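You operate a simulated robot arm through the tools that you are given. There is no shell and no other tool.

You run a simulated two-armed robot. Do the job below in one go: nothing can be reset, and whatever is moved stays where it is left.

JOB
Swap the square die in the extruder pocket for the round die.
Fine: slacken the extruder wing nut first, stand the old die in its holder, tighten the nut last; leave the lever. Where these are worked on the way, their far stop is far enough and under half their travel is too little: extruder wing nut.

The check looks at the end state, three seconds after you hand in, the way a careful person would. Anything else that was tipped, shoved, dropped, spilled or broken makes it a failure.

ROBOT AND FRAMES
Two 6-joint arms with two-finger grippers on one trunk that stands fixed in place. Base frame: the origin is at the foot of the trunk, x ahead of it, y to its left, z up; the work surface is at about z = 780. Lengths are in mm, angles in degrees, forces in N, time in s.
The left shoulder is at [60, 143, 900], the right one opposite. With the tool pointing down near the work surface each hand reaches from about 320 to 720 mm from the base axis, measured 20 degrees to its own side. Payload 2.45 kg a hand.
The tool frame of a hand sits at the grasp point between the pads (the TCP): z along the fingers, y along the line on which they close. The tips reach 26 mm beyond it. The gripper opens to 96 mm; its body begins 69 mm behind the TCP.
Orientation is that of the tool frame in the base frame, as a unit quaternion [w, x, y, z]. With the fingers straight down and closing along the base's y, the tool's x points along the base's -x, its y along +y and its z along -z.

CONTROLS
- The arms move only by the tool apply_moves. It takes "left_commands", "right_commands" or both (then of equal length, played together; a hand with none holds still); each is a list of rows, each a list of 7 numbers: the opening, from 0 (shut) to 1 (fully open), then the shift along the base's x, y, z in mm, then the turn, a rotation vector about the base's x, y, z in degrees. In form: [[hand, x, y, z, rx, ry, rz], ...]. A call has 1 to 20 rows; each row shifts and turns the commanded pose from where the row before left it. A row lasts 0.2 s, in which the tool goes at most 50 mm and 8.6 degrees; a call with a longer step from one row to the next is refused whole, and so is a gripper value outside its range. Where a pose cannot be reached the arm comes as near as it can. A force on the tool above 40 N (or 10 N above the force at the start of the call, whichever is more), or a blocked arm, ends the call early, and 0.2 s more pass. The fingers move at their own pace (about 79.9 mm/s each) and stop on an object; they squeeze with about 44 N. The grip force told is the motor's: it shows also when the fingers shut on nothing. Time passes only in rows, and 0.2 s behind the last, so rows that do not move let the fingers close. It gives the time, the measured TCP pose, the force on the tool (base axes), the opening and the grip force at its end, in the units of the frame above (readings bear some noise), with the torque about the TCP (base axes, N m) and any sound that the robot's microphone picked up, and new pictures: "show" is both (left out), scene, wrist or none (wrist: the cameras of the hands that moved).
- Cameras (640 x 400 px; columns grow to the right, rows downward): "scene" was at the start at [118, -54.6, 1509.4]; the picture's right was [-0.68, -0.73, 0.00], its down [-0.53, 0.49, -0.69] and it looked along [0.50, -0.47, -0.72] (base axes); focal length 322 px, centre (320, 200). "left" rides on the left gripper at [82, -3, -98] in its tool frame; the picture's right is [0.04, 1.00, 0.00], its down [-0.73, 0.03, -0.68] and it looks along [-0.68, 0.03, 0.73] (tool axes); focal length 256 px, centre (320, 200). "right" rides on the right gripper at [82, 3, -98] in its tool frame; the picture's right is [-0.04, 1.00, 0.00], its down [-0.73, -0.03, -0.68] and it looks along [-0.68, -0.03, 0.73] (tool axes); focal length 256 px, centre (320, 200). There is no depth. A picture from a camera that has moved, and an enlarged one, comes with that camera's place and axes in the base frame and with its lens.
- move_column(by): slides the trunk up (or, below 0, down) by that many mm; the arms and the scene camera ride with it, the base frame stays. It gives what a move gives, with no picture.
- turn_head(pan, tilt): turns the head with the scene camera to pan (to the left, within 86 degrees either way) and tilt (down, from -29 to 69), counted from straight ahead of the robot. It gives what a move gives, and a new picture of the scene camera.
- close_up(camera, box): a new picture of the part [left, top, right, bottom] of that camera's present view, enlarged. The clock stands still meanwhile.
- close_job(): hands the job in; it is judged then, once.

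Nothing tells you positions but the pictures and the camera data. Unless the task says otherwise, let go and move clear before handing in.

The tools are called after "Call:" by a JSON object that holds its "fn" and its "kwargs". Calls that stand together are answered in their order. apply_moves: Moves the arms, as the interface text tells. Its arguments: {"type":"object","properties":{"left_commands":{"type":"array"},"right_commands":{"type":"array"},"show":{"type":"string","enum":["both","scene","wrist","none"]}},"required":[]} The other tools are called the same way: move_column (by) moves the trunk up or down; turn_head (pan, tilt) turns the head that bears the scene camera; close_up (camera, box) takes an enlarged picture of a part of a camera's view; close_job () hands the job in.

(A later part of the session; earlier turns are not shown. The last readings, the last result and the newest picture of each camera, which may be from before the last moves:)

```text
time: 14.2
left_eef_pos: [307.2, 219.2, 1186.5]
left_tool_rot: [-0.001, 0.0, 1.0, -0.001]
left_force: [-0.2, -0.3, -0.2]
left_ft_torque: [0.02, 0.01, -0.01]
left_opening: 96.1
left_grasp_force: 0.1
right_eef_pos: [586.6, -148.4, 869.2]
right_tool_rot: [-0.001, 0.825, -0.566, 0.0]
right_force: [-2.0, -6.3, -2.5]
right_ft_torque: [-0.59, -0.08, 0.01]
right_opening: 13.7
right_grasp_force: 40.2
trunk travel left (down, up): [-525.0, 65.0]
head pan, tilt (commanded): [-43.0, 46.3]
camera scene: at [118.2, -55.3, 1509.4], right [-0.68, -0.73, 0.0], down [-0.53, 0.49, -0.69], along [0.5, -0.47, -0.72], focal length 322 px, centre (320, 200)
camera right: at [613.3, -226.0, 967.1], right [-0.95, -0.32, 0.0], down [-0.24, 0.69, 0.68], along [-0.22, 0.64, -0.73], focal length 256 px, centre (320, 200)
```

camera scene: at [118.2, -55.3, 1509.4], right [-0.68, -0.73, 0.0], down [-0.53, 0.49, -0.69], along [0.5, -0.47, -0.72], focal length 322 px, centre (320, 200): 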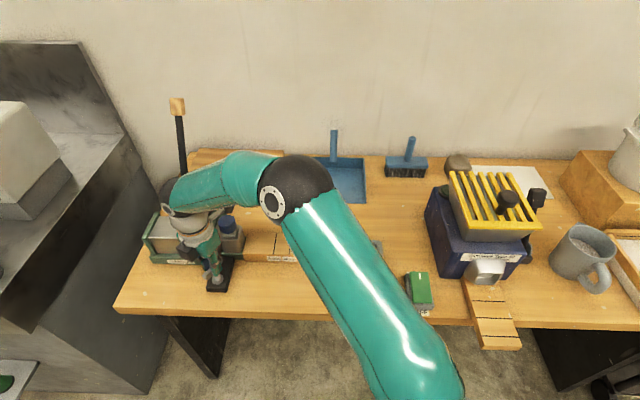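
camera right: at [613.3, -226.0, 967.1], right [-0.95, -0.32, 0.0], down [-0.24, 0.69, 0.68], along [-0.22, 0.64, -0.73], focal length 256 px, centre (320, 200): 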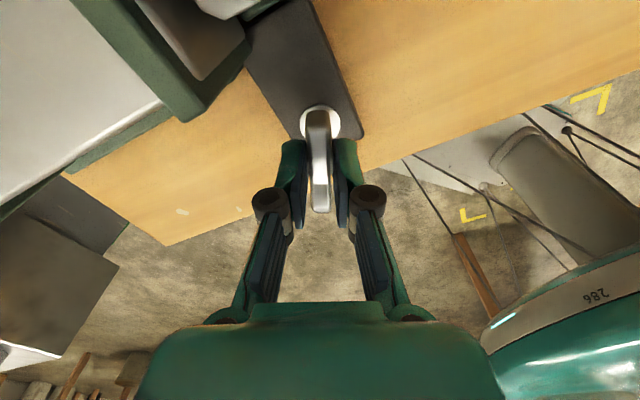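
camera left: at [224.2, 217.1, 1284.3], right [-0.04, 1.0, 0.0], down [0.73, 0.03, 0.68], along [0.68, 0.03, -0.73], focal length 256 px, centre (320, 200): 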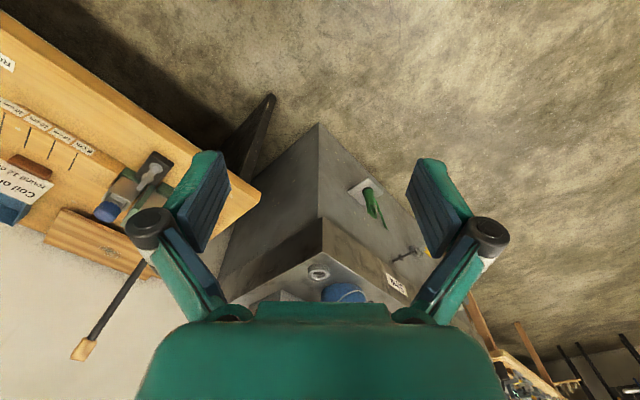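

Call:
{"fn": "apply_moves", "kwargs": {"right_commands": [[0.0, 0, -0.5, 0, 0, 0, 6], [0.0, 0, 0, 0, 0, 0, 6], [0.0, 0, 0, 0, 0, 0, 6], [0.0, 0, 0, 0, 0, 0, 6]], "show": "both"}}

Call:
{"fn": "close_up", "kwargs": {"camera": "scene", "box": [160, 205, 260, 295]}}

```text
time: 15.2
left_eef_pos: [306.1, 217.8, 1185.6]
left_tool_rot: [-0.001, 0.0, 1.0, -0.001]
left_force: [0.1, 0.1, 1.1]
left_ft_torque: [-0.01, 0.0, 0.03]
left_opening: 96.2
left_grasp_force: 0.0
right_eef_pos: [586.8, -148.4, 868.4]
right_tool_rot: [-0.001, 0.924, -0.383, -0.001]
right_force: [-3.7, -0.8, 3.1]
right_ft_torque: [0.4, 0.32, -1.29]
right_opening: 15.5
right_grasp_force: 41.1
trunk travel left (down, up): [-525.0, 65.0]
head pan, tilt (commanded): [-43.0, 46.3]
camera scene: at [117.4, -54.6, 1509.5], right [-0.68, -0.73, 0.0], down [-0.53, 0.49, -0.69], along [0.51, -0.47, -0.72], focal length 322 px, centre (320, 200)
camera right: at [642.2, -208.5, 967.0], right [-0.74, -0.68, 0.0], down [-0.5, 0.54, 0.68], along [-0.46, 0.5, -0.73], focal length 256 px, centre (320, 200)
```

scene: 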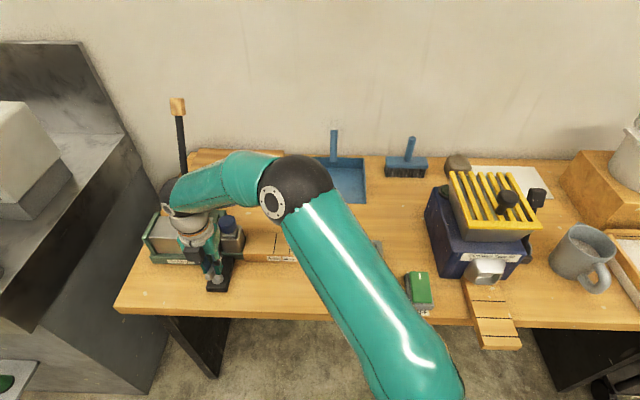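
right: 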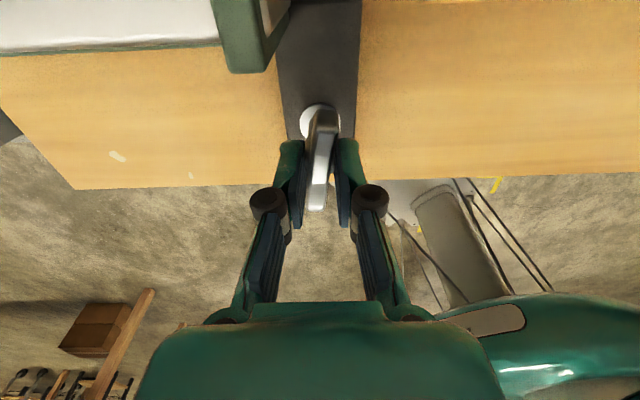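

```text
4.44 times, centred on (210, 250) of scene
camera zoom: at [117.4, -54.6, 1509.5], right [-0.68, -0.73, 0.0], down [-0.53, 0.49, -0.69], along [0.51, -0.47, -0.72], focal length 1433 px, centre (809, -22)
```

zoom: 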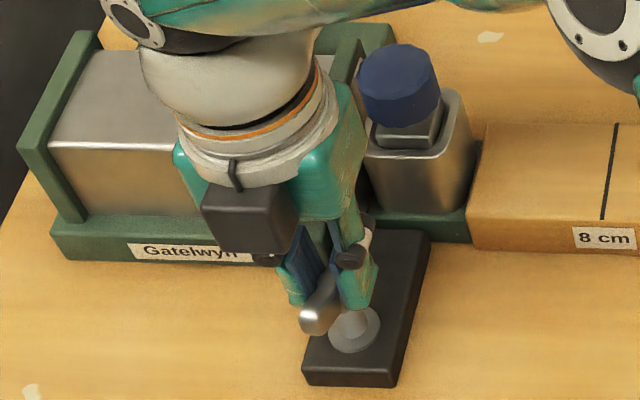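

The nut has met its far stop at about 170 degrees: the turning torque jumped to 1.3 N m and the bar began to lag in the fingers. I ease back to relieve the twist, open and rise clear.

Call:
{"fn": "apply_moves", "kwargs": {"right_commands": [[0.0, 0, 0, 0, 0, 0, -4], [0.0, 0, 0, 0, 0, 0, -4], [0.2, 0, 0, 0, 0, 0, 0], [0.4, 0, 0, 0, 0, 0, 0], [0.4, 0, 0, 0, 0, 0, 0], [0.4, 0, 0, 15, 0, 0, 0], [0.4, 0, 0, 35, 0, 0, 0], [0.4, 0, 0, 40, 0, 0, 0], [0.4, 0, 0, 20, 0, 0, 0]], "show": "both"}}

Call:
{"fn": "close_up", "kwargs": {"camera": "scene", "box": [160, 205, 260, 295]}}

```text
time: 17.2
left_eef_pos: [307.5, 220.1, 1185.9]
left_tool_rot: [0.0, 0.0, 1.0, -0.001]
left_force: [0.2, -0.2, 0.1]
left_ft_torque: [0.01, -0.03, -0.04]
left_opening: 96.0
left_grasp_force: 0.1
right_eef_pos: [586.6, -147.7, 978.8]
right_tool_rot: [0.001, 0.895, -0.446, -0.001]
right_force: [0.4, -0.3, -0.7]
right_ft_torque: [-0.01, 0.0, -0.02]
right_opening: 38.3
right_grasp_force: 0.1
trunk travel left (down, up): [-525.0, 65.0]
head pan, tilt (commanded): [-43.0, 46.3]
camera scene: at [118.2, -54.5, 1509.4], right [-0.68, -0.73, 0.0], down [-0.53, 0.49, -0.69], along [0.5, -0.47, -0.72], focal length 322 px, centre (320, 200)
camera right: at [634.0, -215.3, 1077.2], right [-0.82, -0.57, 0.0], down [-0.42, 0.6, 0.68], along [-0.39, 0.56, -0.73], focal length 256 px, centre (320, 200)
```

scene: 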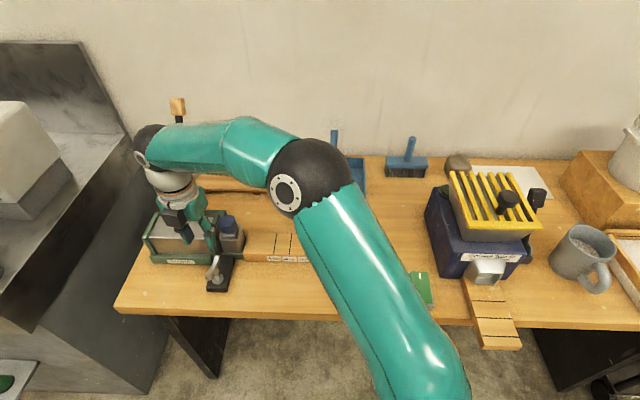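
right: 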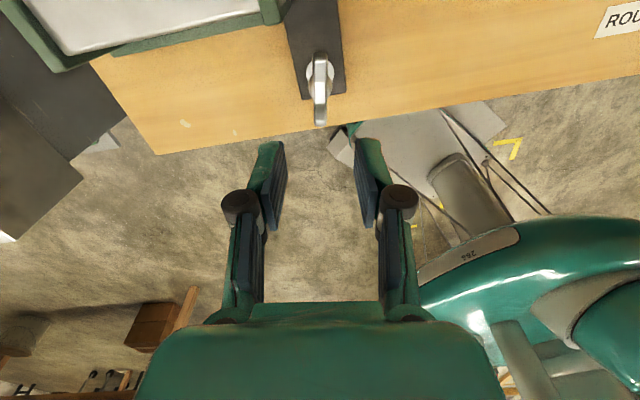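

```text
4.44 times, centred on (210, 250) of scene
camera zoom: at [118.2, -54.5, 1509.4], right [-0.68, -0.73, 0.0], down [-0.53, 0.49, -0.69], along [0.5, -0.47, -0.72], focal length 1433 px, centre (809, -22)
```

zoom: 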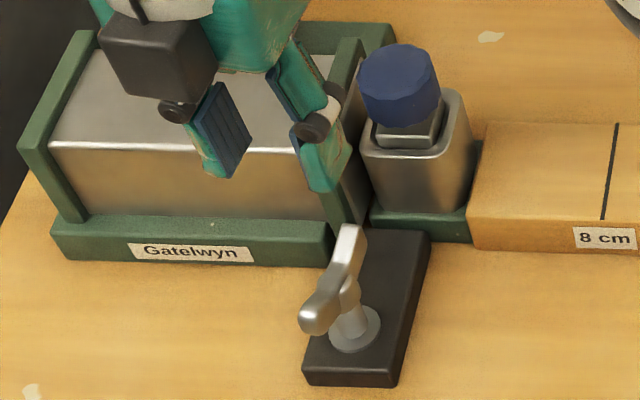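

The wing nut is slack at its far stop, and the bar has come round through about 172 degrees. Next I take the square die by its blue knob at about [645, -233, 890], closing along the bench's depth to keep off the extruder's end plate; first I go above it and look.

Call:
{"fn": "apply_moves", "kwargs": {"right_commands": [[0.5, 3, -4, 8, 0, 0, -8.2], [0.6, 5, -8, 5, 0, 0, -8.2], [0.7, 6, -8, 0, 0, 0, -8.2], [0.8, 6, -9, 0, 0, 0, -8.2], [0.8, 6, -9, 0, 0, 0, -8.2], [0.8, 6, -9, 0, 0, 0, -8.2], [0.8, 6, -9, 0, 0, 0, -8.2], [0.8, 6, -9, 0, 0, 0, -8.2], [0.8, 6, -9, 0, 0, 0, -8.2], [0.8, 7, -10, 0, 0, 0, -8.2], [0.8, 0, 0, 0, 0, 0, 0]], "show": "both"}}

Call:
{"fn": "close_up", "kwargs": {"camera": "right", "box": [220, 20, 420, 200]}}

Call:
{"fn": "close_up", "kwargs": {"camera": "scene", "box": [160, 185, 260, 295]}}

```text
time: 19.6
left_eef_pos: [307.5, 219.7, 1185.1]
left_tool_rot: [-0.001, -0.001, 1.0, 0.0]
left_force: [0.3, -0.7, -0.2]
left_ft_torque: [0.03, 0.01, -0.02]
left_opening: 96.0
left_grasp_force: 0.1
right_eef_pos: [644.1, -233.2, 992.5]
right_tool_rot: [-0.001, -0.382, 0.924, -0.001]
right_force: [-0.4, -0.4, -0.6]
right_ft_torque: [0.0, 0.02, 0.01]
right_opening: 76.8
right_grasp_force: 0.1
trunk travel left (down, up): [-525.0, 65.0]
head pan, tilt (commanded): [-43.0, 46.3]
camera scene: at [118.0, -54.5, 1509.4], right [-0.68, -0.73, 0.0], down [-0.53, 0.49, -0.69], along [0.5, -0.47, -0.72], focal length 322 px, centre (320, 200)
camera right: at [584.5, -288.4, 1091.1], right [-0.68, 0.74, 0.0], down [0.54, 0.5, 0.68], along [0.5, 0.46, -0.73], focal length 256 px, centre (320, 200)
```

scene: 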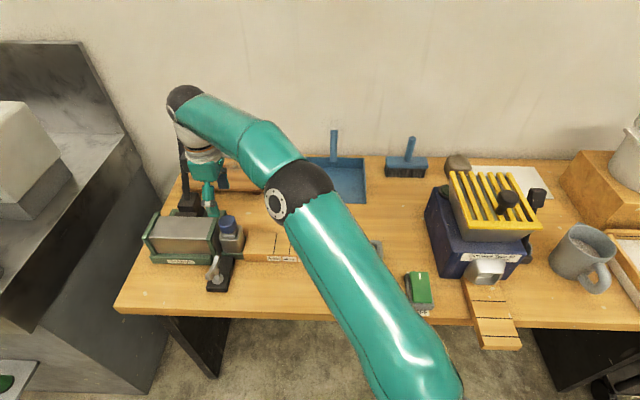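
right: 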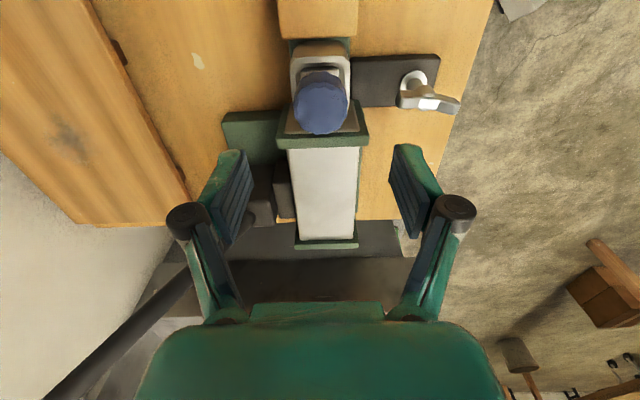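

```text
2.22 times, centred on (320, 110) of right
camera zoom: at [584.5, -288.4, 1091.1], right [-0.68, 0.74, 0.0], down [0.54, 0.5, 0.68], along [0.5, 0.46, -0.73], focal length 569 px, centre (320, 400)
```

zoom: 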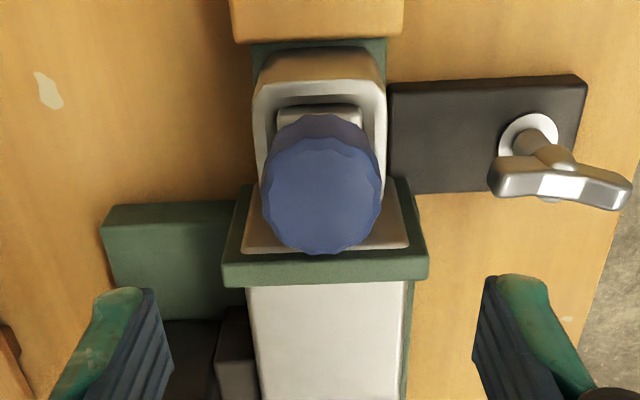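

```text
3.64 times, centred on (210, 240) of scene
camera zoom: at [118.0, -54.5, 1509.4], right [-0.68, -0.73, 0.0], down [-0.53, 0.49, -0.69], along [0.5, -0.47, -0.72], focal length 1172 px, centre (720, 54)
```

zoom: 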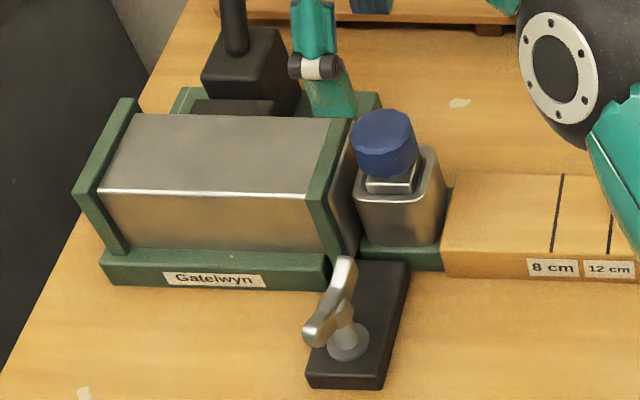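

The hand is lined up over the blue knob to within about 3 mm. I go down to the knob and look before closing.

Call:
{"fn": "apply_moves", "kwargs": {"right_commands": [[0.8, -1.5, -1.5, -25, 0, 0, 0], [0.8, 0, 0, -25, 0, 0, 0], [0.8, 0, 0, -25, 0, 0, 0], [0.8, 0, 0, -20, 0, 0, 0], [0.8, 0, 0, -7, 0, 0, 0], [0.8, 0, 0, 0, 0, 0, 0]], "show": "both"}}

Call:
{"fn": "close_up", "kwargs": {"camera": "right", "box": [200, 60, 440, 260]}}

Call:
{"fn": "close_up", "kwargs": {"camera": "scene", "box": [160, 185, 260, 295]}}

Call:
{"fn": "close_up", "kwargs": {"camera": "left", "box": [70, 140, 190, 250]}}

```text
time: 21.0
left_eef_pos: [307.5, 217.9, 1185.6]
left_tool_rot: [0.001, -0.001, 1.0, -0.001]
left_force: [0.8, 0.5, -0.8]
left_ft_torque: [-0.01, 0.01, 0.0]
left_opening: 96.0
left_grasp_force: 0.1
right_eef_pos: [642.2, -234.5, 887.8]
right_tool_rot: [0.0, -0.382, 0.924, 0.0]
right_force: [0.5, -0.1, 0.2]
right_ft_torque: [0.0, -0.03, 0.02]
right_opening: 76.8
right_grasp_force: 0.0
trunk travel left (down, up): [-525.0, 65.0]
head pan, tilt (commanded): [-43.0, 46.3]
camera scene: at [118.3, -54.5, 1509.4], right [-0.68, -0.73, 0.0], down [-0.53, 0.49, -0.69], along [0.5, -0.47, -0.72], focal length 322 px, centre (320, 200)
camera right: at [582.2, -289.8, 987.6], right [-0.68, 0.73, 0.0], down [0.54, 0.5, 0.68], along [0.5, 0.46, -0.73], focal length 256 px, centre (320, 200)
```

scene: 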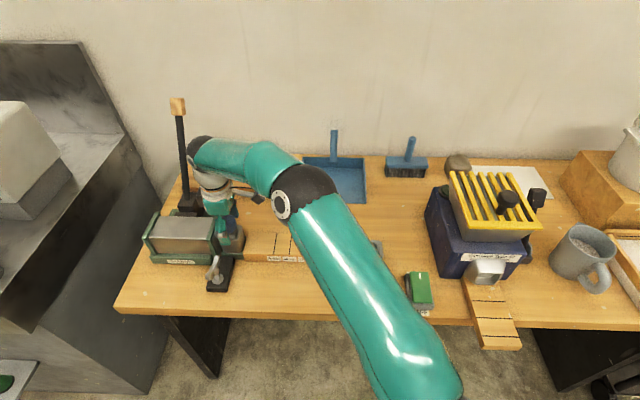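
right: 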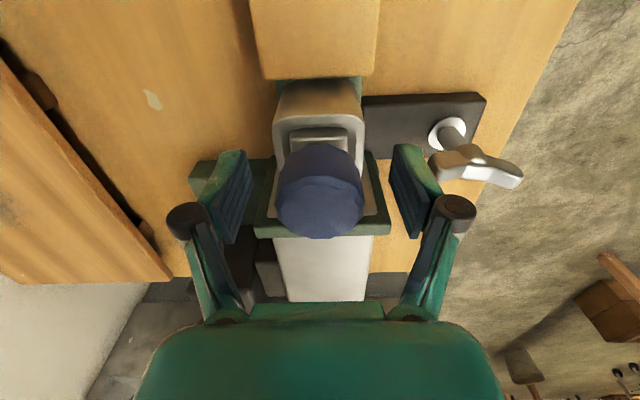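

```text
2.00 times, centred on (320, 160) of right
camera zoom: at [582.2, -289.8, 987.6], right [-0.68, 0.73, 0.0], down [0.54, 0.5, 0.68], along [0.5, 0.46, -0.73], focal length 512 px, centre (320, 280)
```

zoom: 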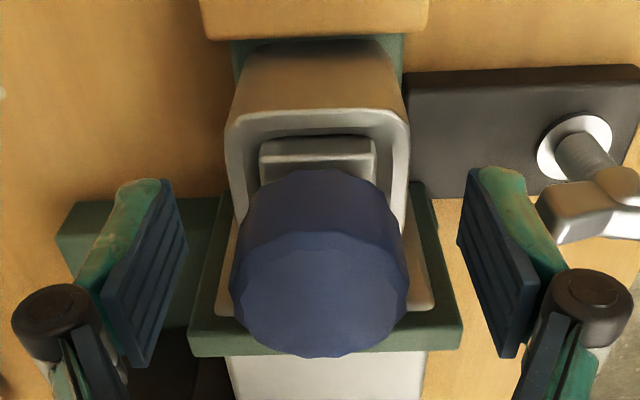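

```text
3.64 times, centred on (210, 240) of scene
camera zoom: at [118.3, -54.5, 1509.4], right [-0.68, -0.73, 0.0], down [-0.53, 0.49, -0.69], along [0.5, -0.47, -0.72], focal length 1172 px, centre (720, 54)
```

zoom: 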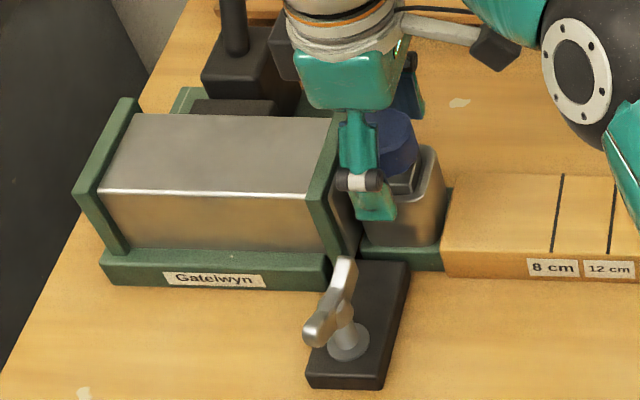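

```text
3.64 times, centred on (130, 195) of left
camera zoom: at [225.7, 215.9, 1284.1], right [-0.04, 1.0, 0.0], down [0.73, 0.03, 0.68], along [0.68, 0.03, -0.73], focal length 931 px, centre (1011, 218)
```

zoom: 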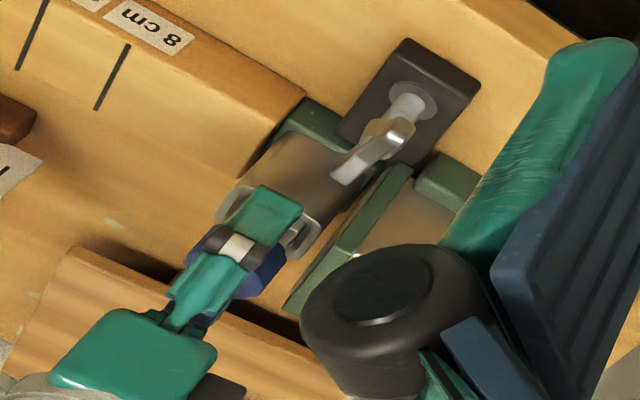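

The pads straddle the knob evenly and the tips clear the pocket rim. I close on it.

Call:
{"fn": "apply_moves", "kwargs": {"right_commands": [[0.5, 0, 0, 3, 0, 0, 0], [0.3, 0, 0, 0, 0, 0, 0], [0.0, 0, 0, 0, 0, 0, 0], [0.0, 0, 0, 0, 0, 0, 0], [0.0, 0, 0, 0, 0, 0, 0]], "show": "wrist"}}

```text
time: 22.2
left_eef_pos: [307.8, 218.6, 1185.8]
left_tool_rot: [0.0, -0.001, 1.0, -0.001]
left_force: [0.8, -0.1, 0.4]
left_ft_torque: [0.0, -0.01, -0.02]
left_opening: 96.1
left_grasp_force: 0.1
right_eef_pos: [641.5, -234.0, 890.9]
right_tool_rot: [0.0, -0.383, 0.924, 0.001]
right_force: [0.1, -0.1, 2.1]
right_ft_torque: [-0.02, -0.06, 0.03]
right_opening: 40.0
right_grasp_force: 44.5
trunk travel left (down, up): [-525.0, 65.0]
head pan, tilt (commanded): [-43.0, 46.3]
camera right: at [582.3, -289.4, 990.7], right [-0.68, 0.73, 0.0], down [0.54, 0.5, 0.68], along [0.5, 0.46, -0.73], focal length 256 px, centre (320, 200)
```

right: 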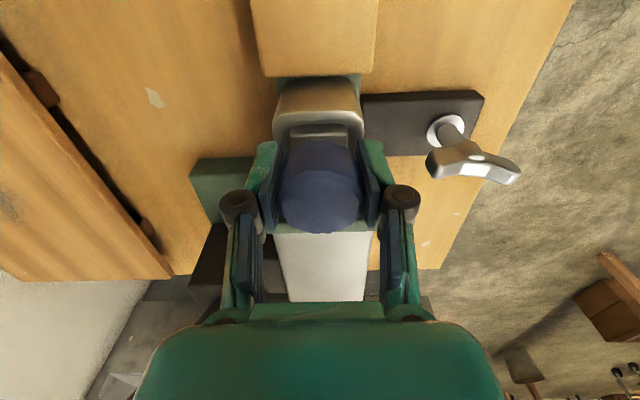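

The knob is held at 40 mm with no side load. I lift straight up, gently at first.

Call:
{"fn": "apply_moves", "kwargs": {"right_commands": [[0.0, 0, 0, 5, 0, 0, 0], [0.0, 0, 0, 10, 0, 0, 0], [0.0, 0, 0, 15, 0, 0, 0], [0.0, 0, 0, 20, 0, 0, 0], [0.0, 0, 0, 25, 0, 0, 0], [0.0, 0, 0, 25, 0, 0, 0], [0.0, 0, 0, 10, 0, 0, 0]], "show": "both"}}

Call:
{"fn": "close_up", "kwargs": {"camera": "scene", "box": [160, 145, 260, 295]}}

Call:
{"fn": "close_up", "kwargs": {"camera": "right", "box": [200, 60, 440, 260]}}

Call:
{"fn": "close_up", "kwargs": {"camera": "left", "box": [40, 120, 190, 290]}}

```text
time: 23.8
left_eef_pos: [307.2, 218.6, 1185.6]
left_tool_rot: [0.0, -0.001, 1.0, 0.0]
left_force: [0.2, 0.3, 0.2]
left_ft_torque: [0.04, 0.01, -0.04]
left_opening: 96.2
left_grasp_force: 0.1
right_eef_pos: [644.0, -233.3, 1002.6]
right_tool_rot: [0.0, -0.383, 0.924, 0.0]
right_force: [0.1, 0.8, -1.9]
right_ft_torque: [-0.02, 0.01, 0.02]
right_opening: 40.2
right_grasp_force: 44.0
trunk travel left (down, up): [-525.0, 65.0]
head pan, tilt (commanded): [-43.0, 46.3]
camera scene: at [118.5, -54.7, 1509.4], right [-0.68, -0.73, 0.0], down [-0.53, 0.49, -0.69], along [0.5, -0.47, -0.72], focal length 322 px, centre (320, 200)
camera right: at [583.8, -288.8, 1101.8], right [-0.68, 0.73, 0.0], down [0.54, 0.5, 0.68], along [0.5, 0.46, -0.73], focal length 256 px, centre (320, 200)
```

scene: 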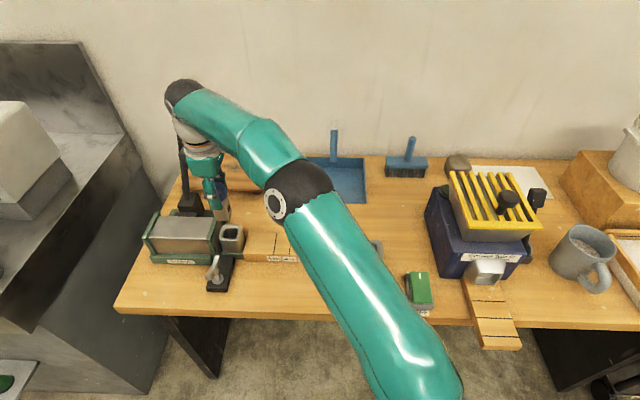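
right: 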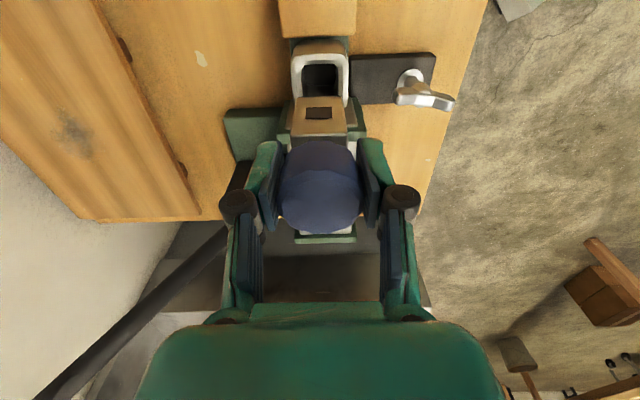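

```text
2.67 times, centred on (210, 220) of scene
camera zoom: at [118.5, -54.7, 1509.4], right [-0.68, -0.73, 0.0], down [-0.53, 0.49, -0.69], along [0.5, -0.47, -0.72], focal length 860 px, centre (613, 147)
```

zoom: 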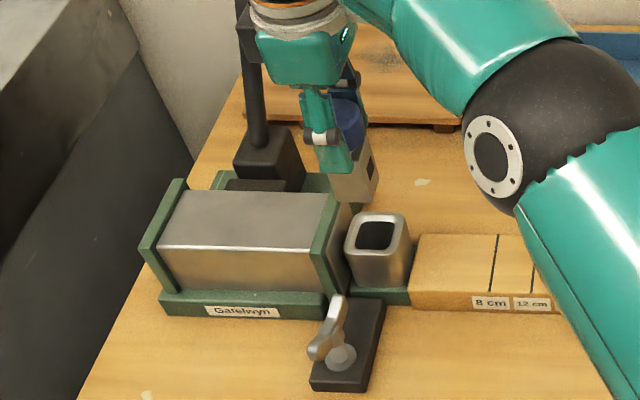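

```text
2.00 times, centred on (320, 160) of right
camera zoom: at [583.8, -288.8, 1101.8], right [-0.68, 0.73, 0.0], down [0.54, 0.5, 0.68], along [0.5, 0.46, -0.73], focal length 512 px, centre (320, 280)
```

zoom: 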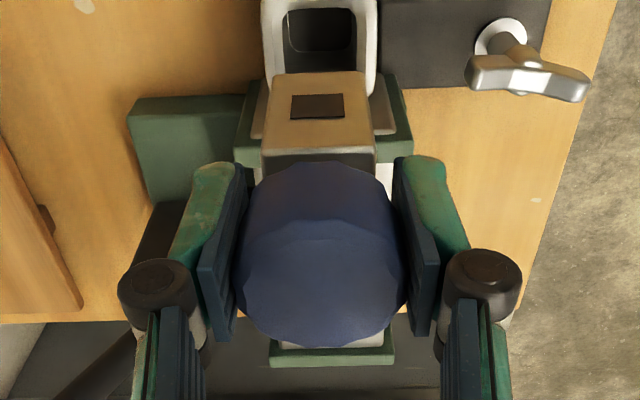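

```text
2.35 times, centred on (115, 205) of left
camera zoom: at [225.8, 215.8, 1284.1], right [-0.04, 1.0, 0.0], down [0.73, 0.03, 0.68], along [0.68, 0.03, -0.73], focal length 602 px, centre (802, 188)
```

zoom: 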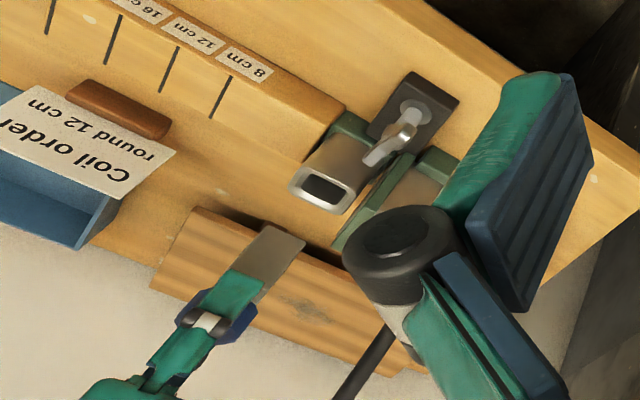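

The square die is out and hangs plumb; its bottom is about 72 mm below the grasp point. I carry it level at this height over to the empty SQUARE holder near [379, -477], then look from above.

Call:
{"fn": "apply_moves", "kwargs": {"right_commands": [[0.0, -15, -14, 0, 0, 0, 0], [0.0, -30, -28, 0, 0, 0, 0], [0.0, -30, -28, 0, 0, 0, 0], [0.0, -30, -28, 0, 0, 0, 0], [0.0, -30, -28, 0, 0, 0, 0], [0.0, -30, -28, 0, 0, 0, 0], [0.0, -30, -28, 0, 0, 0, 0], [0.0, -30, -28, 0, 0, 0, 0], [0.0, -25, -22, 0, 0, 0, 0], [0.0, -14, -12, 0, 0, 0, 0], [0.0, 0, 0, 0, 0, 0, 0]], "show": "both"}}

Call:
{"fn": "close_up", "kwargs": {"camera": "right", "box": [220, 0, 420, 200]}}

Call:
{"fn": "close_up", "kwargs": {"camera": "scene", "box": [300, 150, 460, 310]}}

```text
time: 26.2
left_eef_pos: [307.1, 219.3, 1186.4]
left_tool_rot: [0.001, -0.001, 1.0, -0.001]
left_force: [0.4, 0.1, 1.1]
left_ft_torque: [0.01, -0.02, -0.01]
left_opening: 95.8
left_grasp_force: 0.0
right_eef_pos: [377.0, -479.2, 1000.3]
right_tool_rot: [0.0, -0.384, 0.924, 0.0]
right_force: [0.0, 0.4, -1.4]
right_ft_torque: [0.02, 0.01, 0.02]
right_opening: 40.2
right_grasp_force: 43.8
trunk travel left (down, up): [-525.0, 65.0]
head pan, tilt (commanded): [-43.0, 46.3]
camera scene: at [118.2, -54.6, 1509.4], right [-0.68, -0.73, 0.0], down [-0.53, 0.49, -0.69], along [0.5, -0.47, -0.72], focal length 322 px, centre (320, 200)
camera right: at [317.7, -534.4, 1099.3], right [-0.68, 0.73, 0.0], down [0.54, 0.5, 0.68], along [0.5, 0.46, -0.73], focal length 256 px, centre (320, 200)
```

scene: 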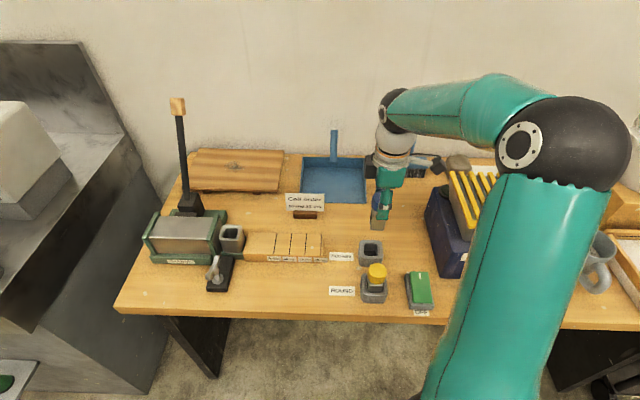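
right: 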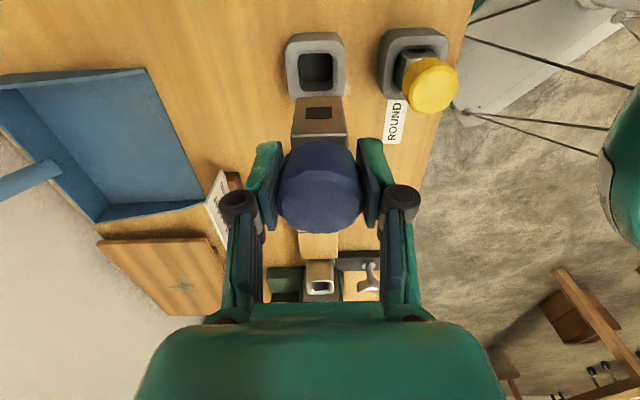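

```text
2.00 times, centred on (320, 100) of right
camera zoom: at [317.7, -534.4, 1099.3], right [-0.68, 0.73, 0.0], down [0.54, 0.5, 0.68], along [0.5, 0.46, -0.73], focal length 512 px, centre (320, 400)
```

zoom: 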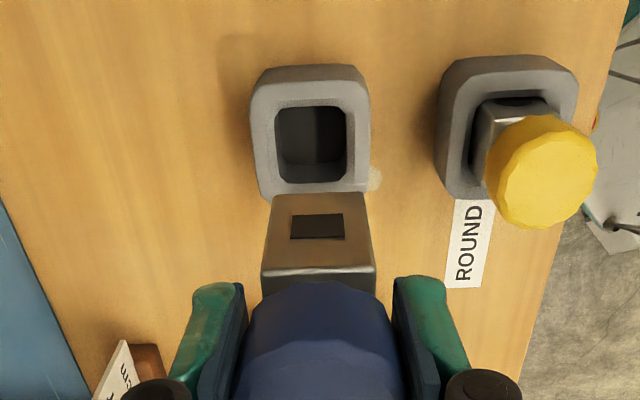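

```text
2.50 times, centred on (380, 230) of scene
camera zoom: at [118.2, -54.6, 1509.4], right [-0.68, -0.73, 0.0], down [-0.53, 0.49, -0.69], along [0.5, -0.47, -0.72], focal length 806 px, centre (170, 125)
```

zoom: 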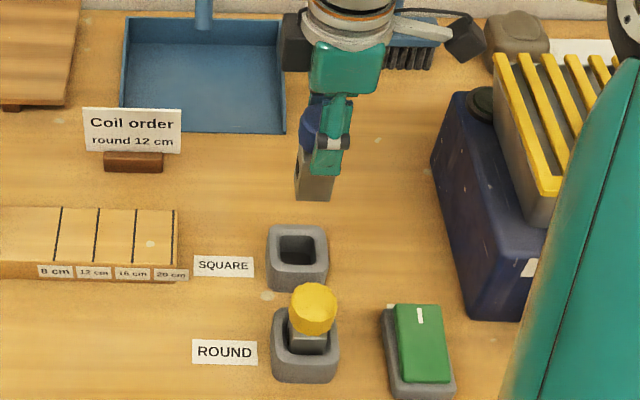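

Call:
{"fn": "close_up", "kwargs": {"camera": "scene", "box": [380, 140, 520, 300]}}

Call:
{"fn": "close_up", "kwargs": {"camera": "left", "box": [0, 0, 200, 200]}}

```text
2.50 times, centred on (450, 220) of scene
camera zoom: at [118.2, -54.6, 1509.4], right [-0.68, -0.73, 0.0], down [-0.53, 0.49, -0.69], along [0.5, -0.47, -0.72], focal length 806 px, centre (-5, 150)
```

zoom: 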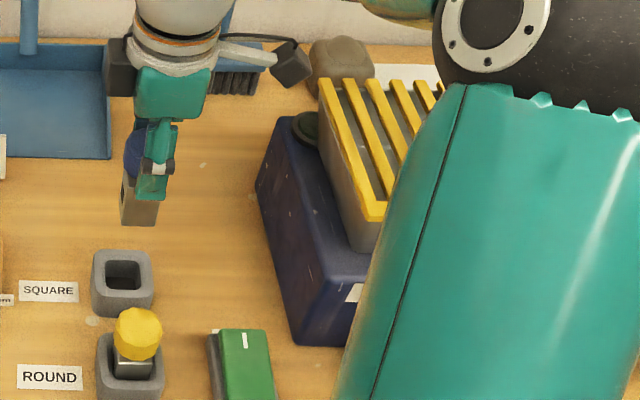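

```text
2.00 times, centred on (100, 100) of left
camera zoom: at [225.5, 215.9, 1284.1], right [-0.04, 1.0, 0.0], down [0.73, 0.03, 0.68], along [0.68, 0.03, -0.73], focal length 512 px, centre (760, 400)
```

zoom: 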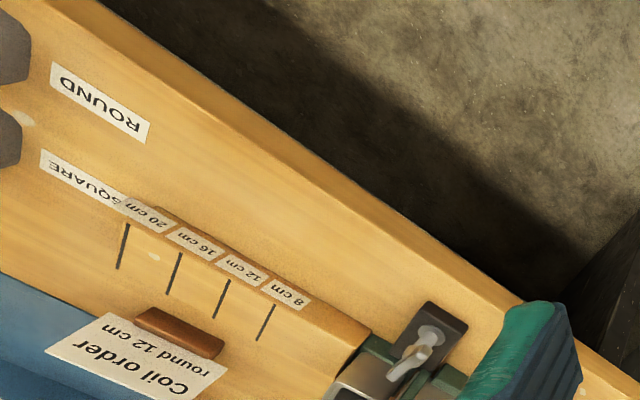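

The machine on the right is about 175 mm from the SQUARE holder, so the camera on the hand clears it. The holder opening (about 36 mm wide, rim at z about 817) is centred near [382, -482]; I shift about 6 mm and lower until the die is just above the rim.

Call:
{"fn": "apply_moves", "kwargs": {"right_commands": [[0.0, 3, -0.8, -15, 0, 0, 0], [0.0, 2.7, -0.7, -20, 0, 0, 0], [0.0, 0, 0, -25, 0, 0, 0], [0.0, 0, 0, -20, 0, 0, 0], [0.0, 0, 0, -12, 0, 0, 0], [0.0, 0, 0, 0, 0, 0, 0]], "show": "both"}}

Call:
{"fn": "close_up", "kwargs": {"camera": "right", "box": [240, 20, 400, 160]}}

Call:
{"fn": "close_up", "kwargs": {"camera": "scene", "box": [330, 190, 420, 300]}}

```text
time: 27.6
left_eef_pos: [307.5, 219.2, 1186.6]
left_tool_rot: [0.001, 0.0, 1.0, 0.0]
left_force: [0.0, -0.6, -0.2]
left_ft_torque: [-0.05, 0.02, -0.01]
left_opening: 96.2
left_grasp_force: 0.0
right_eef_pos: [382.3, -480.5, 909.3]
right_tool_rot: [0.0, -0.383, 0.924, -0.001]
right_force: [-1.2, -0.5, -0.9]
right_ft_torque: [-0.01, -0.02, -0.03]
right_opening: 40.1
right_grasp_force: 44.3
trunk travel left (down, up): [-525.0, 65.0]
head pan, tilt (commanded): [-43.0, 46.3]
camera scene: at [118.0, -54.6, 1509.4], right [-0.68, -0.73, 0.0], down [-0.53, 0.49, -0.69], along [0.5, -0.47, -0.72], focal length 322 px, centre (320, 200)
camera right: at [323.4, -536.3, 1007.9], right [-0.68, 0.73, 0.0], down [0.54, 0.5, 0.68], along [0.5, 0.46, -0.73], focal length 256 px, centre (320, 200)
```

scene: 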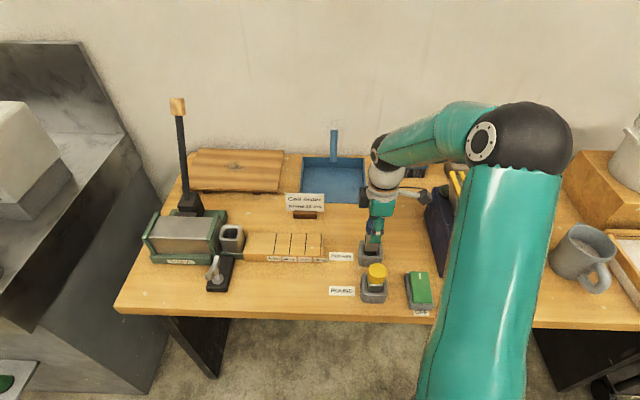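
right: 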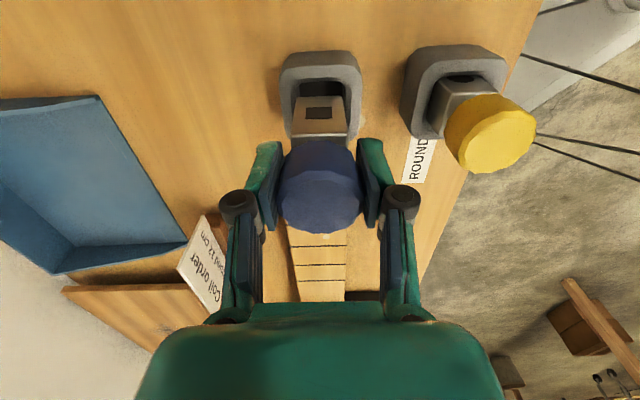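

```text
2.86 times, centred on (320, 90) of right
camera zoom: at [323.4, -536.3, 1007.9], right [-0.68, 0.73, 0.0], down [0.54, 0.5, 0.68], along [0.5, 0.46, -0.73], focal length 731 px, centre (320, 514)
```

zoom: 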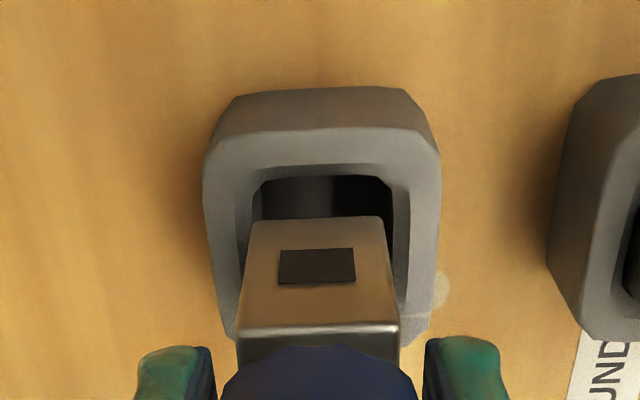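

```text
3.64 times, centred on (375, 245) of scene
camera zoom: at [118.0, -54.6, 1509.4], right [-0.68, -0.73, 0.0], down [-0.53, 0.49, -0.69], along [0.5, -0.47, -0.72], focal length 1172 px, centre (120, 36)
```

zoom: 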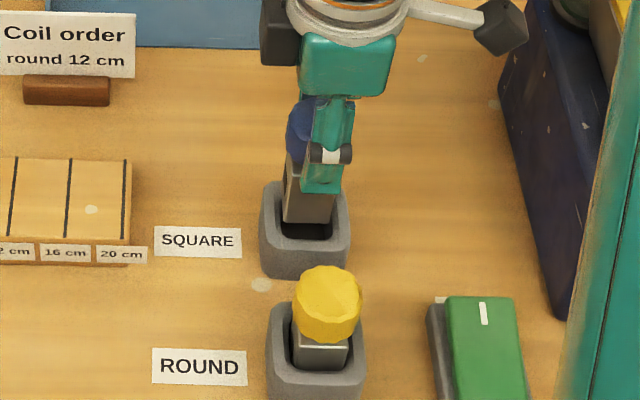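

The die is about centred over the SQUARE opening, off by some 1.4 mm along the closing line. I correct and lower slowly into it, watching the force.

Call:
{"fn": "apply_moves", "kwargs": {"right_commands": [[0.0, -1, 1, -8, 0, 0, 0], [0.0, 0, 0, -8, 0, 0, 0], [0.0, 0, 0, -8, 0, 0, 0], [0.0, 0, 0, -4, 0, 0, 0]], "show": "both"}}

Call:
{"fn": "close_up", "kwargs": {"camera": "right", "box": [240, 20, 400, 160]}}

Call:
{"fn": "close_up", "kwargs": {"camera": "scene", "box": [330, 190, 420, 300]}}

```text
time: 28.6
left_eef_pos: [308.0, 218.4, 1186.1]
left_tool_rot: [0.001, -0.001, 1.0, 0.0]
left_force: [0.0, 0.6, -0.7]
left_ft_torque: [0.0, 0.01, -0.02]
left_opening: 96.2
left_grasp_force: 0.2
right_eef_pos: [382.6, -479.0, 882.6]
right_tool_rot: [0.0, -0.382, 0.924, 0.001]
right_force: [-5.8, -5.6, 1.7]
right_ft_torque: [-0.37, 0.31, 0.03]
right_opening: 40.1
right_grasp_force: 44.1
trunk travel left (down, up): [-525.0, 65.0]
head pan, tilt (commanded): [-43.0, 46.3]
camera scene: at [117.0, -55.2, 1509.5], right [-0.68, -0.73, 0.0], down [-0.53, 0.49, -0.69], along [0.51, -0.47, -0.72], focal length 322 px, centre (320, 200)
camera right: at [322.7, -535.2, 981.7], right [-0.68, 0.74, 0.0], down [0.54, 0.5, 0.68], along [0.5, 0.46, -0.73], focal length 256 px, centre (320, 200)
```

scene: 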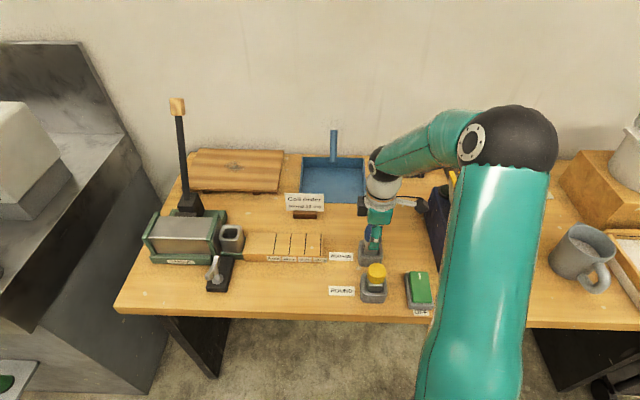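
right: 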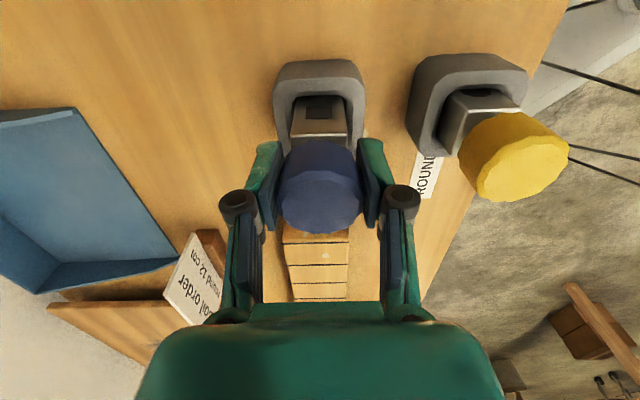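

```text
2.86 times, centred on (320, 90) of right
camera zoom: at [322.7, -535.2, 981.7], right [-0.68, 0.74, 0.0], down [0.54, 0.5, 0.68], along [0.5, 0.46, -0.73], focal length 731 px, centre (320, 514)
```

zoom: 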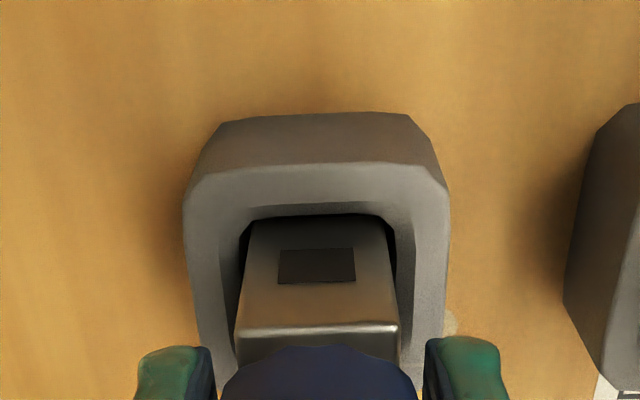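

```text
3.64 times, centred on (375, 245) of scene
camera zoom: at [117.0, -55.2, 1509.5], right [-0.68, -0.73, 0.0], down [-0.53, 0.49, -0.69], along [0.51, -0.47, -0.72], focal length 1172 px, centre (120, 36)
```

zoom: 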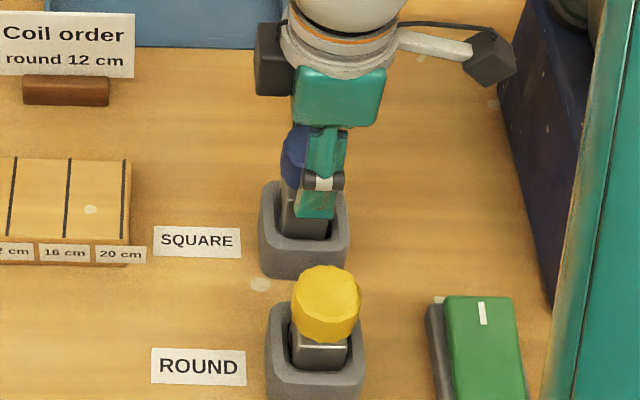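

The die has entered but presses lightly (8 N) on the bench-left wall of the holder. I ease it about 2 mm to the bench's right and go on down slowly.

Call:
{"fn": "apply_moves", "kwargs": {"right_commands": [[0.0, -1.5, -1.5, 0, 0, 0, 0], [0.0, 0, 0, -3, 0, 0, 0], [0.0, 0, 0, -3, 0, 0, 0], [0.0, 0, 0, -3, 0, 0, 0]], "show": "none"}}

```text
time: 29.6
left_eef_pos: [306.8, 217.3, 1185.1]
left_tool_rot: [0.0, -0.001, 1.0, 0.0]
left_force: [-0.2, 0.2, 0.2]
left_ft_torque: [-0.01, -0.02, 0.02]
left_opening: 96.0
left_grasp_force: 0.1
right_eef_pos: [381.9, -481.2, 871.9]
right_tool_rot: [0.0, -0.383, 0.924, 0.001]
right_force: [0.0, -0.5, -0.8]
right_ft_torque: [-0.04, 0.0, 0.0]
right_opening: 40.1
right_grasp_force: 43.9
trunk travel left (down, up): [-525.0, 65.0]
head pan, tilt (commanded): [-43.0, 46.3]
```

Free now, with no side force and z at about 872. I keep lowering in 2 mm steps until it rests on the holder's floor.

Call:
{"fn": "apply_moves", "kwargs": {"right_commands": [[0.0, 0, 0, -2, 0, 0, 0], [0.0, 0, 0, -2, 0, 0, 0], [0.0, 0, 0, -1, 0, 0, 0]], "show": "none"}}

```text
time: 30.4
left_eef_pos: [307.9, 218.4, 1186.4]
left_tool_rot: [0.0, -0.001, 1.0, -0.002]
left_force: [0.3, 0.4, -0.4]
left_ft_torque: [0.01, 0.0, -0.02]
left_opening: 96.1
left_grasp_force: 0.0
right_eef_pos: [382.8, -480.6, 868.4]
right_tool_rot: [0.0, -0.383, 0.924, 0.001]
right_force: [-0.1, -0.3, -1.8]
right_ft_torque: [0.02, 0.04, -0.01]
right_opening: 40.1
right_grasp_force: 44.2
trunk travel left (down, up): [-525.0, 65.0]
head pan, tilt (commanded): [-43.0, 46.3]
```

Call:
{"fn": "apply_moves", "kwargs": {"right_commands": [[0.0, 0, 0, -1, 0, 0, 0], [0.0, 0, 0, -1, 0, 0, 0], [0.0, 0, 0, -1, 0, 0, 0]], "show": "both"}}

Call:
{"fn": "close_up", "kwargs": {"camera": "scene", "box": [330, 190, 420, 300]}}

Call:
{"fn": "close_up", "kwargs": {"camera": "right", "box": [240, 20, 400, 160]}}

```text
time: 31.2
left_eef_pos: [306.9, 219.1, 1185.9]
left_tool_rot: [-0.001, -0.001, 1.0, -0.001]
left_force: [-0.3, 0.6, 0.7]
left_ft_torque: [-0.02, 0.0, -0.03]
left_opening: 96.0
left_grasp_force: 0.0
right_eef_pos: [381.8, -479.7, 864.4]
right_tool_rot: [-0.001, -0.383, 0.924, 0.0]
right_force: [-0.4, 2.3, 4.4]
right_ft_torque: [0.19, 0.1, 0.02]
right_opening: 40.1
right_grasp_force: 43.6
trunk travel left (down, up): [-525.0, 65.0]
head pan, tilt (commanded): [-43.0, 46.3]
camera scene: at [117.5, -54.0, 1509.6], right [-0.68, -0.73, 0.0], down [-0.53, 0.49, -0.69], along [0.51, -0.47, -0.72], focal length 322 px, centre (320, 200)
camera right: at [321.5, -535.5, 964.6], right [-0.68, 0.73, 0.0], down [0.54, 0.5, 0.68], along [0.5, 0.46, -0.73], focal length 256 px, centre (320, 200)
```

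scene: 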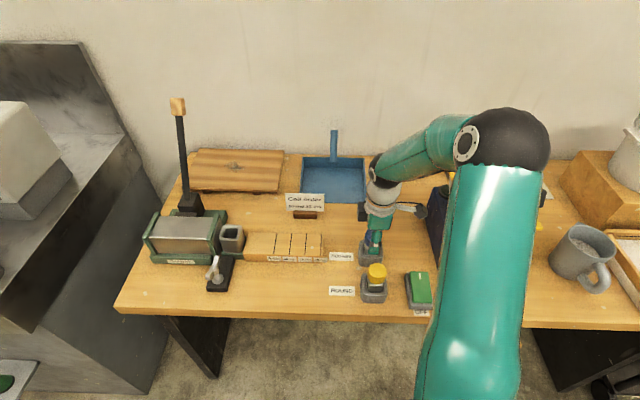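
right: 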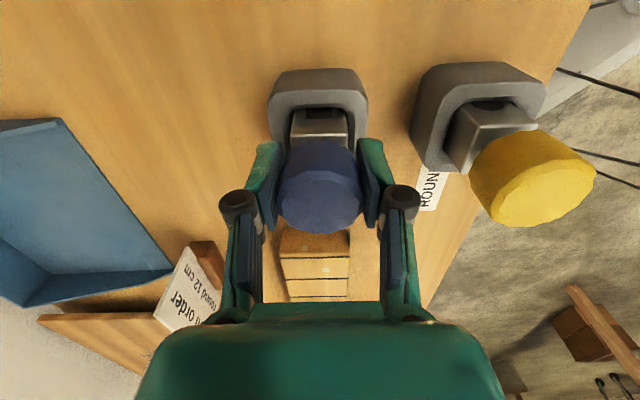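

```text
3.64 times, centred on (375, 245) of scene
camera zoom: at [117.5, -54.0, 1509.6], right [-0.68, -0.73, 0.0], down [-0.53, 0.49, -0.69], along [0.51, -0.47, -0.72], focal length 1172 px, centre (120, 36)
```

zoom: 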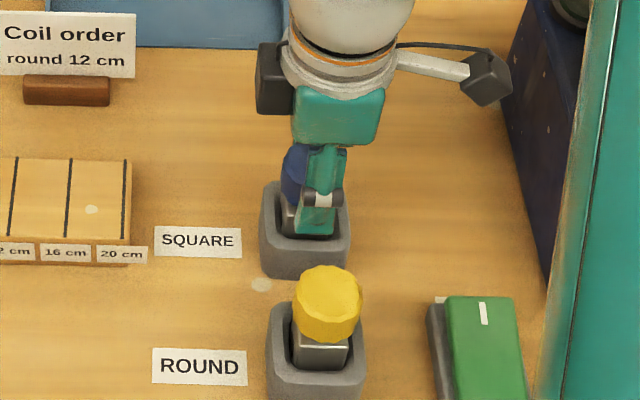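

```text
2.86 times, centred on (320, 90) of right
camera zoom: at [321.5, -535.5, 964.6], right [-0.68, 0.73, 0.0], down [0.54, 0.5, 0.68], along [0.5, 0.46, -0.73], focal length 731 px, centre (320, 514)
```

zoom: 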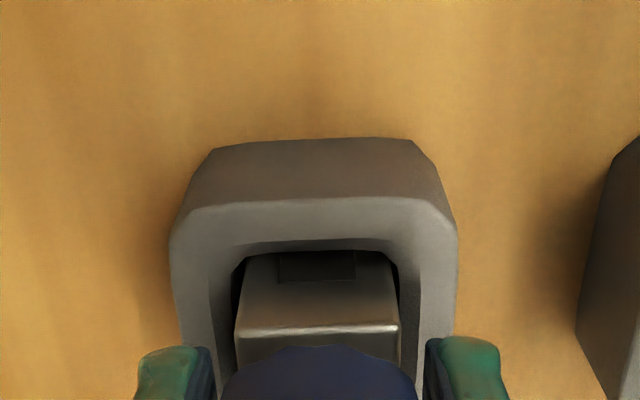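

The die touches bottom at hand height 864.4 (about 6 N upward). I let go gently and rise straight up.

Call:
{"fn": "apply_moves", "kwargs": {"right_commands": [[0.48, 0, 0, 0, 0, 0, 0], [0.6, 0, 0, 0, 0, 0, 0], [0.65, 0, 0, 0, 0, 0, 0], [0.65, 0, 0, 10, 0, 0, 0], [0.65, 0, 0, 25, 0, 0, 0], [0.65, 0, 0, 35, 0, 0, 0], [0.65, 0, 0, 35, 0, 0, 0]], "show": "both"}}

Call:
{"fn": "close_up", "kwargs": {"camera": "scene", "box": [330, 190, 420, 300]}}

Call:
{"fn": "close_up", "kwargs": {"camera": "right", "box": [220, 20, 480, 200]}}

```text
time: 32.8
left_eef_pos: [306.2, 219.4, 1185.7]
left_tool_rot: [0.0, -0.001, 1.0, -0.001]
left_force: [0.0, 0.7, -1.2]
left_ft_torque: [-0.03, 0.01, -0.01]
left_opening: 96.3
left_grasp_force: 0.1
right_eef_pos: [380.2, -479.5, 969.6]
right_tool_rot: [-0.001, -0.383, 0.924, 0.0]
right_force: [-0.6, -1.0, 0.5]
right_ft_torque: [-0.05, 0.02, -0.01]
right_opening: 62.5
right_grasp_force: 0.0
trunk travel left (down, up): [-525.0, 65.0]
head pan, tilt (commanded): [-43.0, 46.3]
camera scene: at [117.3, -54.1, 1509.5], right [-0.68, -0.73, 0.0], down [-0.53, 0.49, -0.69], along [0.51, -0.47, -0.72], focal length 322 px, centre (320, 200)
camera right: at [320.4, -534.9, 1069.2], right [-0.68, 0.73, 0.0], down [0.54, 0.5, 0.68], along [0.5, 0.46, -0.73], focal length 256 px, centre (320, 200)
```

scene: 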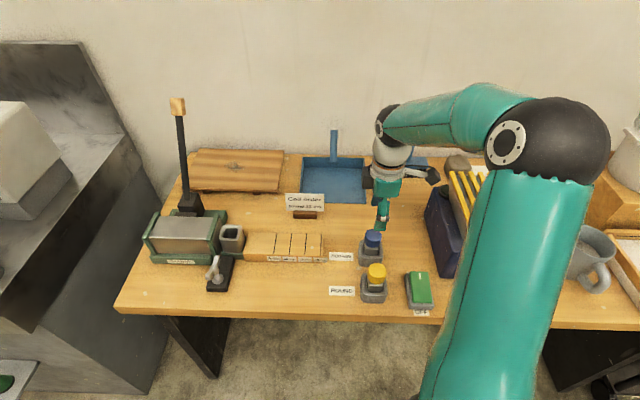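
right: 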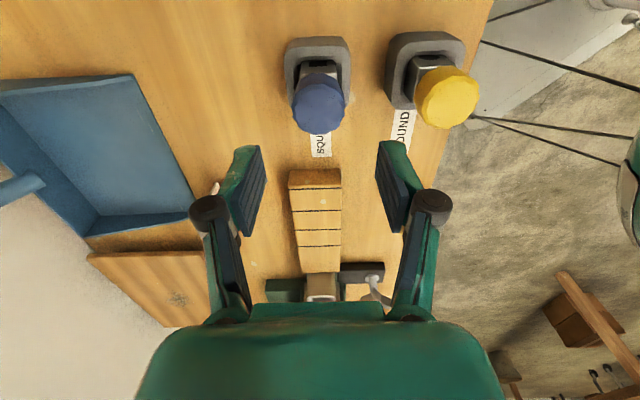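

```text
3.64 times, centred on (375, 245) of scene
camera zoom: at [117.3, -54.1, 1509.5], right [-0.68, -0.73, 0.0], down [-0.53, 0.49, -0.69], along [0.51, -0.47, -0.72], focal length 1172 px, centre (120, 36)
```

zoom: 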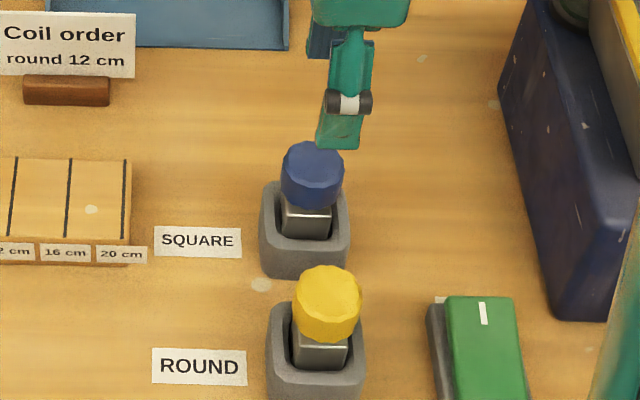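

```text
2.22 times, centred on (350, 110) of right
camera zoom: at [320.4, -534.9, 1069.2], right [-0.68, 0.73, 0.0], down [0.54, 0.5, 0.68], along [0.5, 0.46, -0.73], focal length 569 px, centre (253, 400)
```

zoom: 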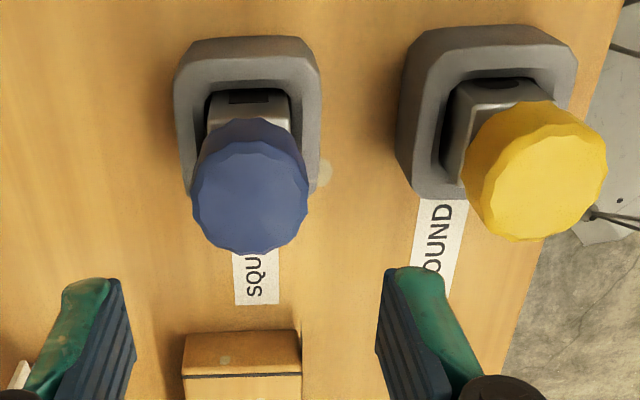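

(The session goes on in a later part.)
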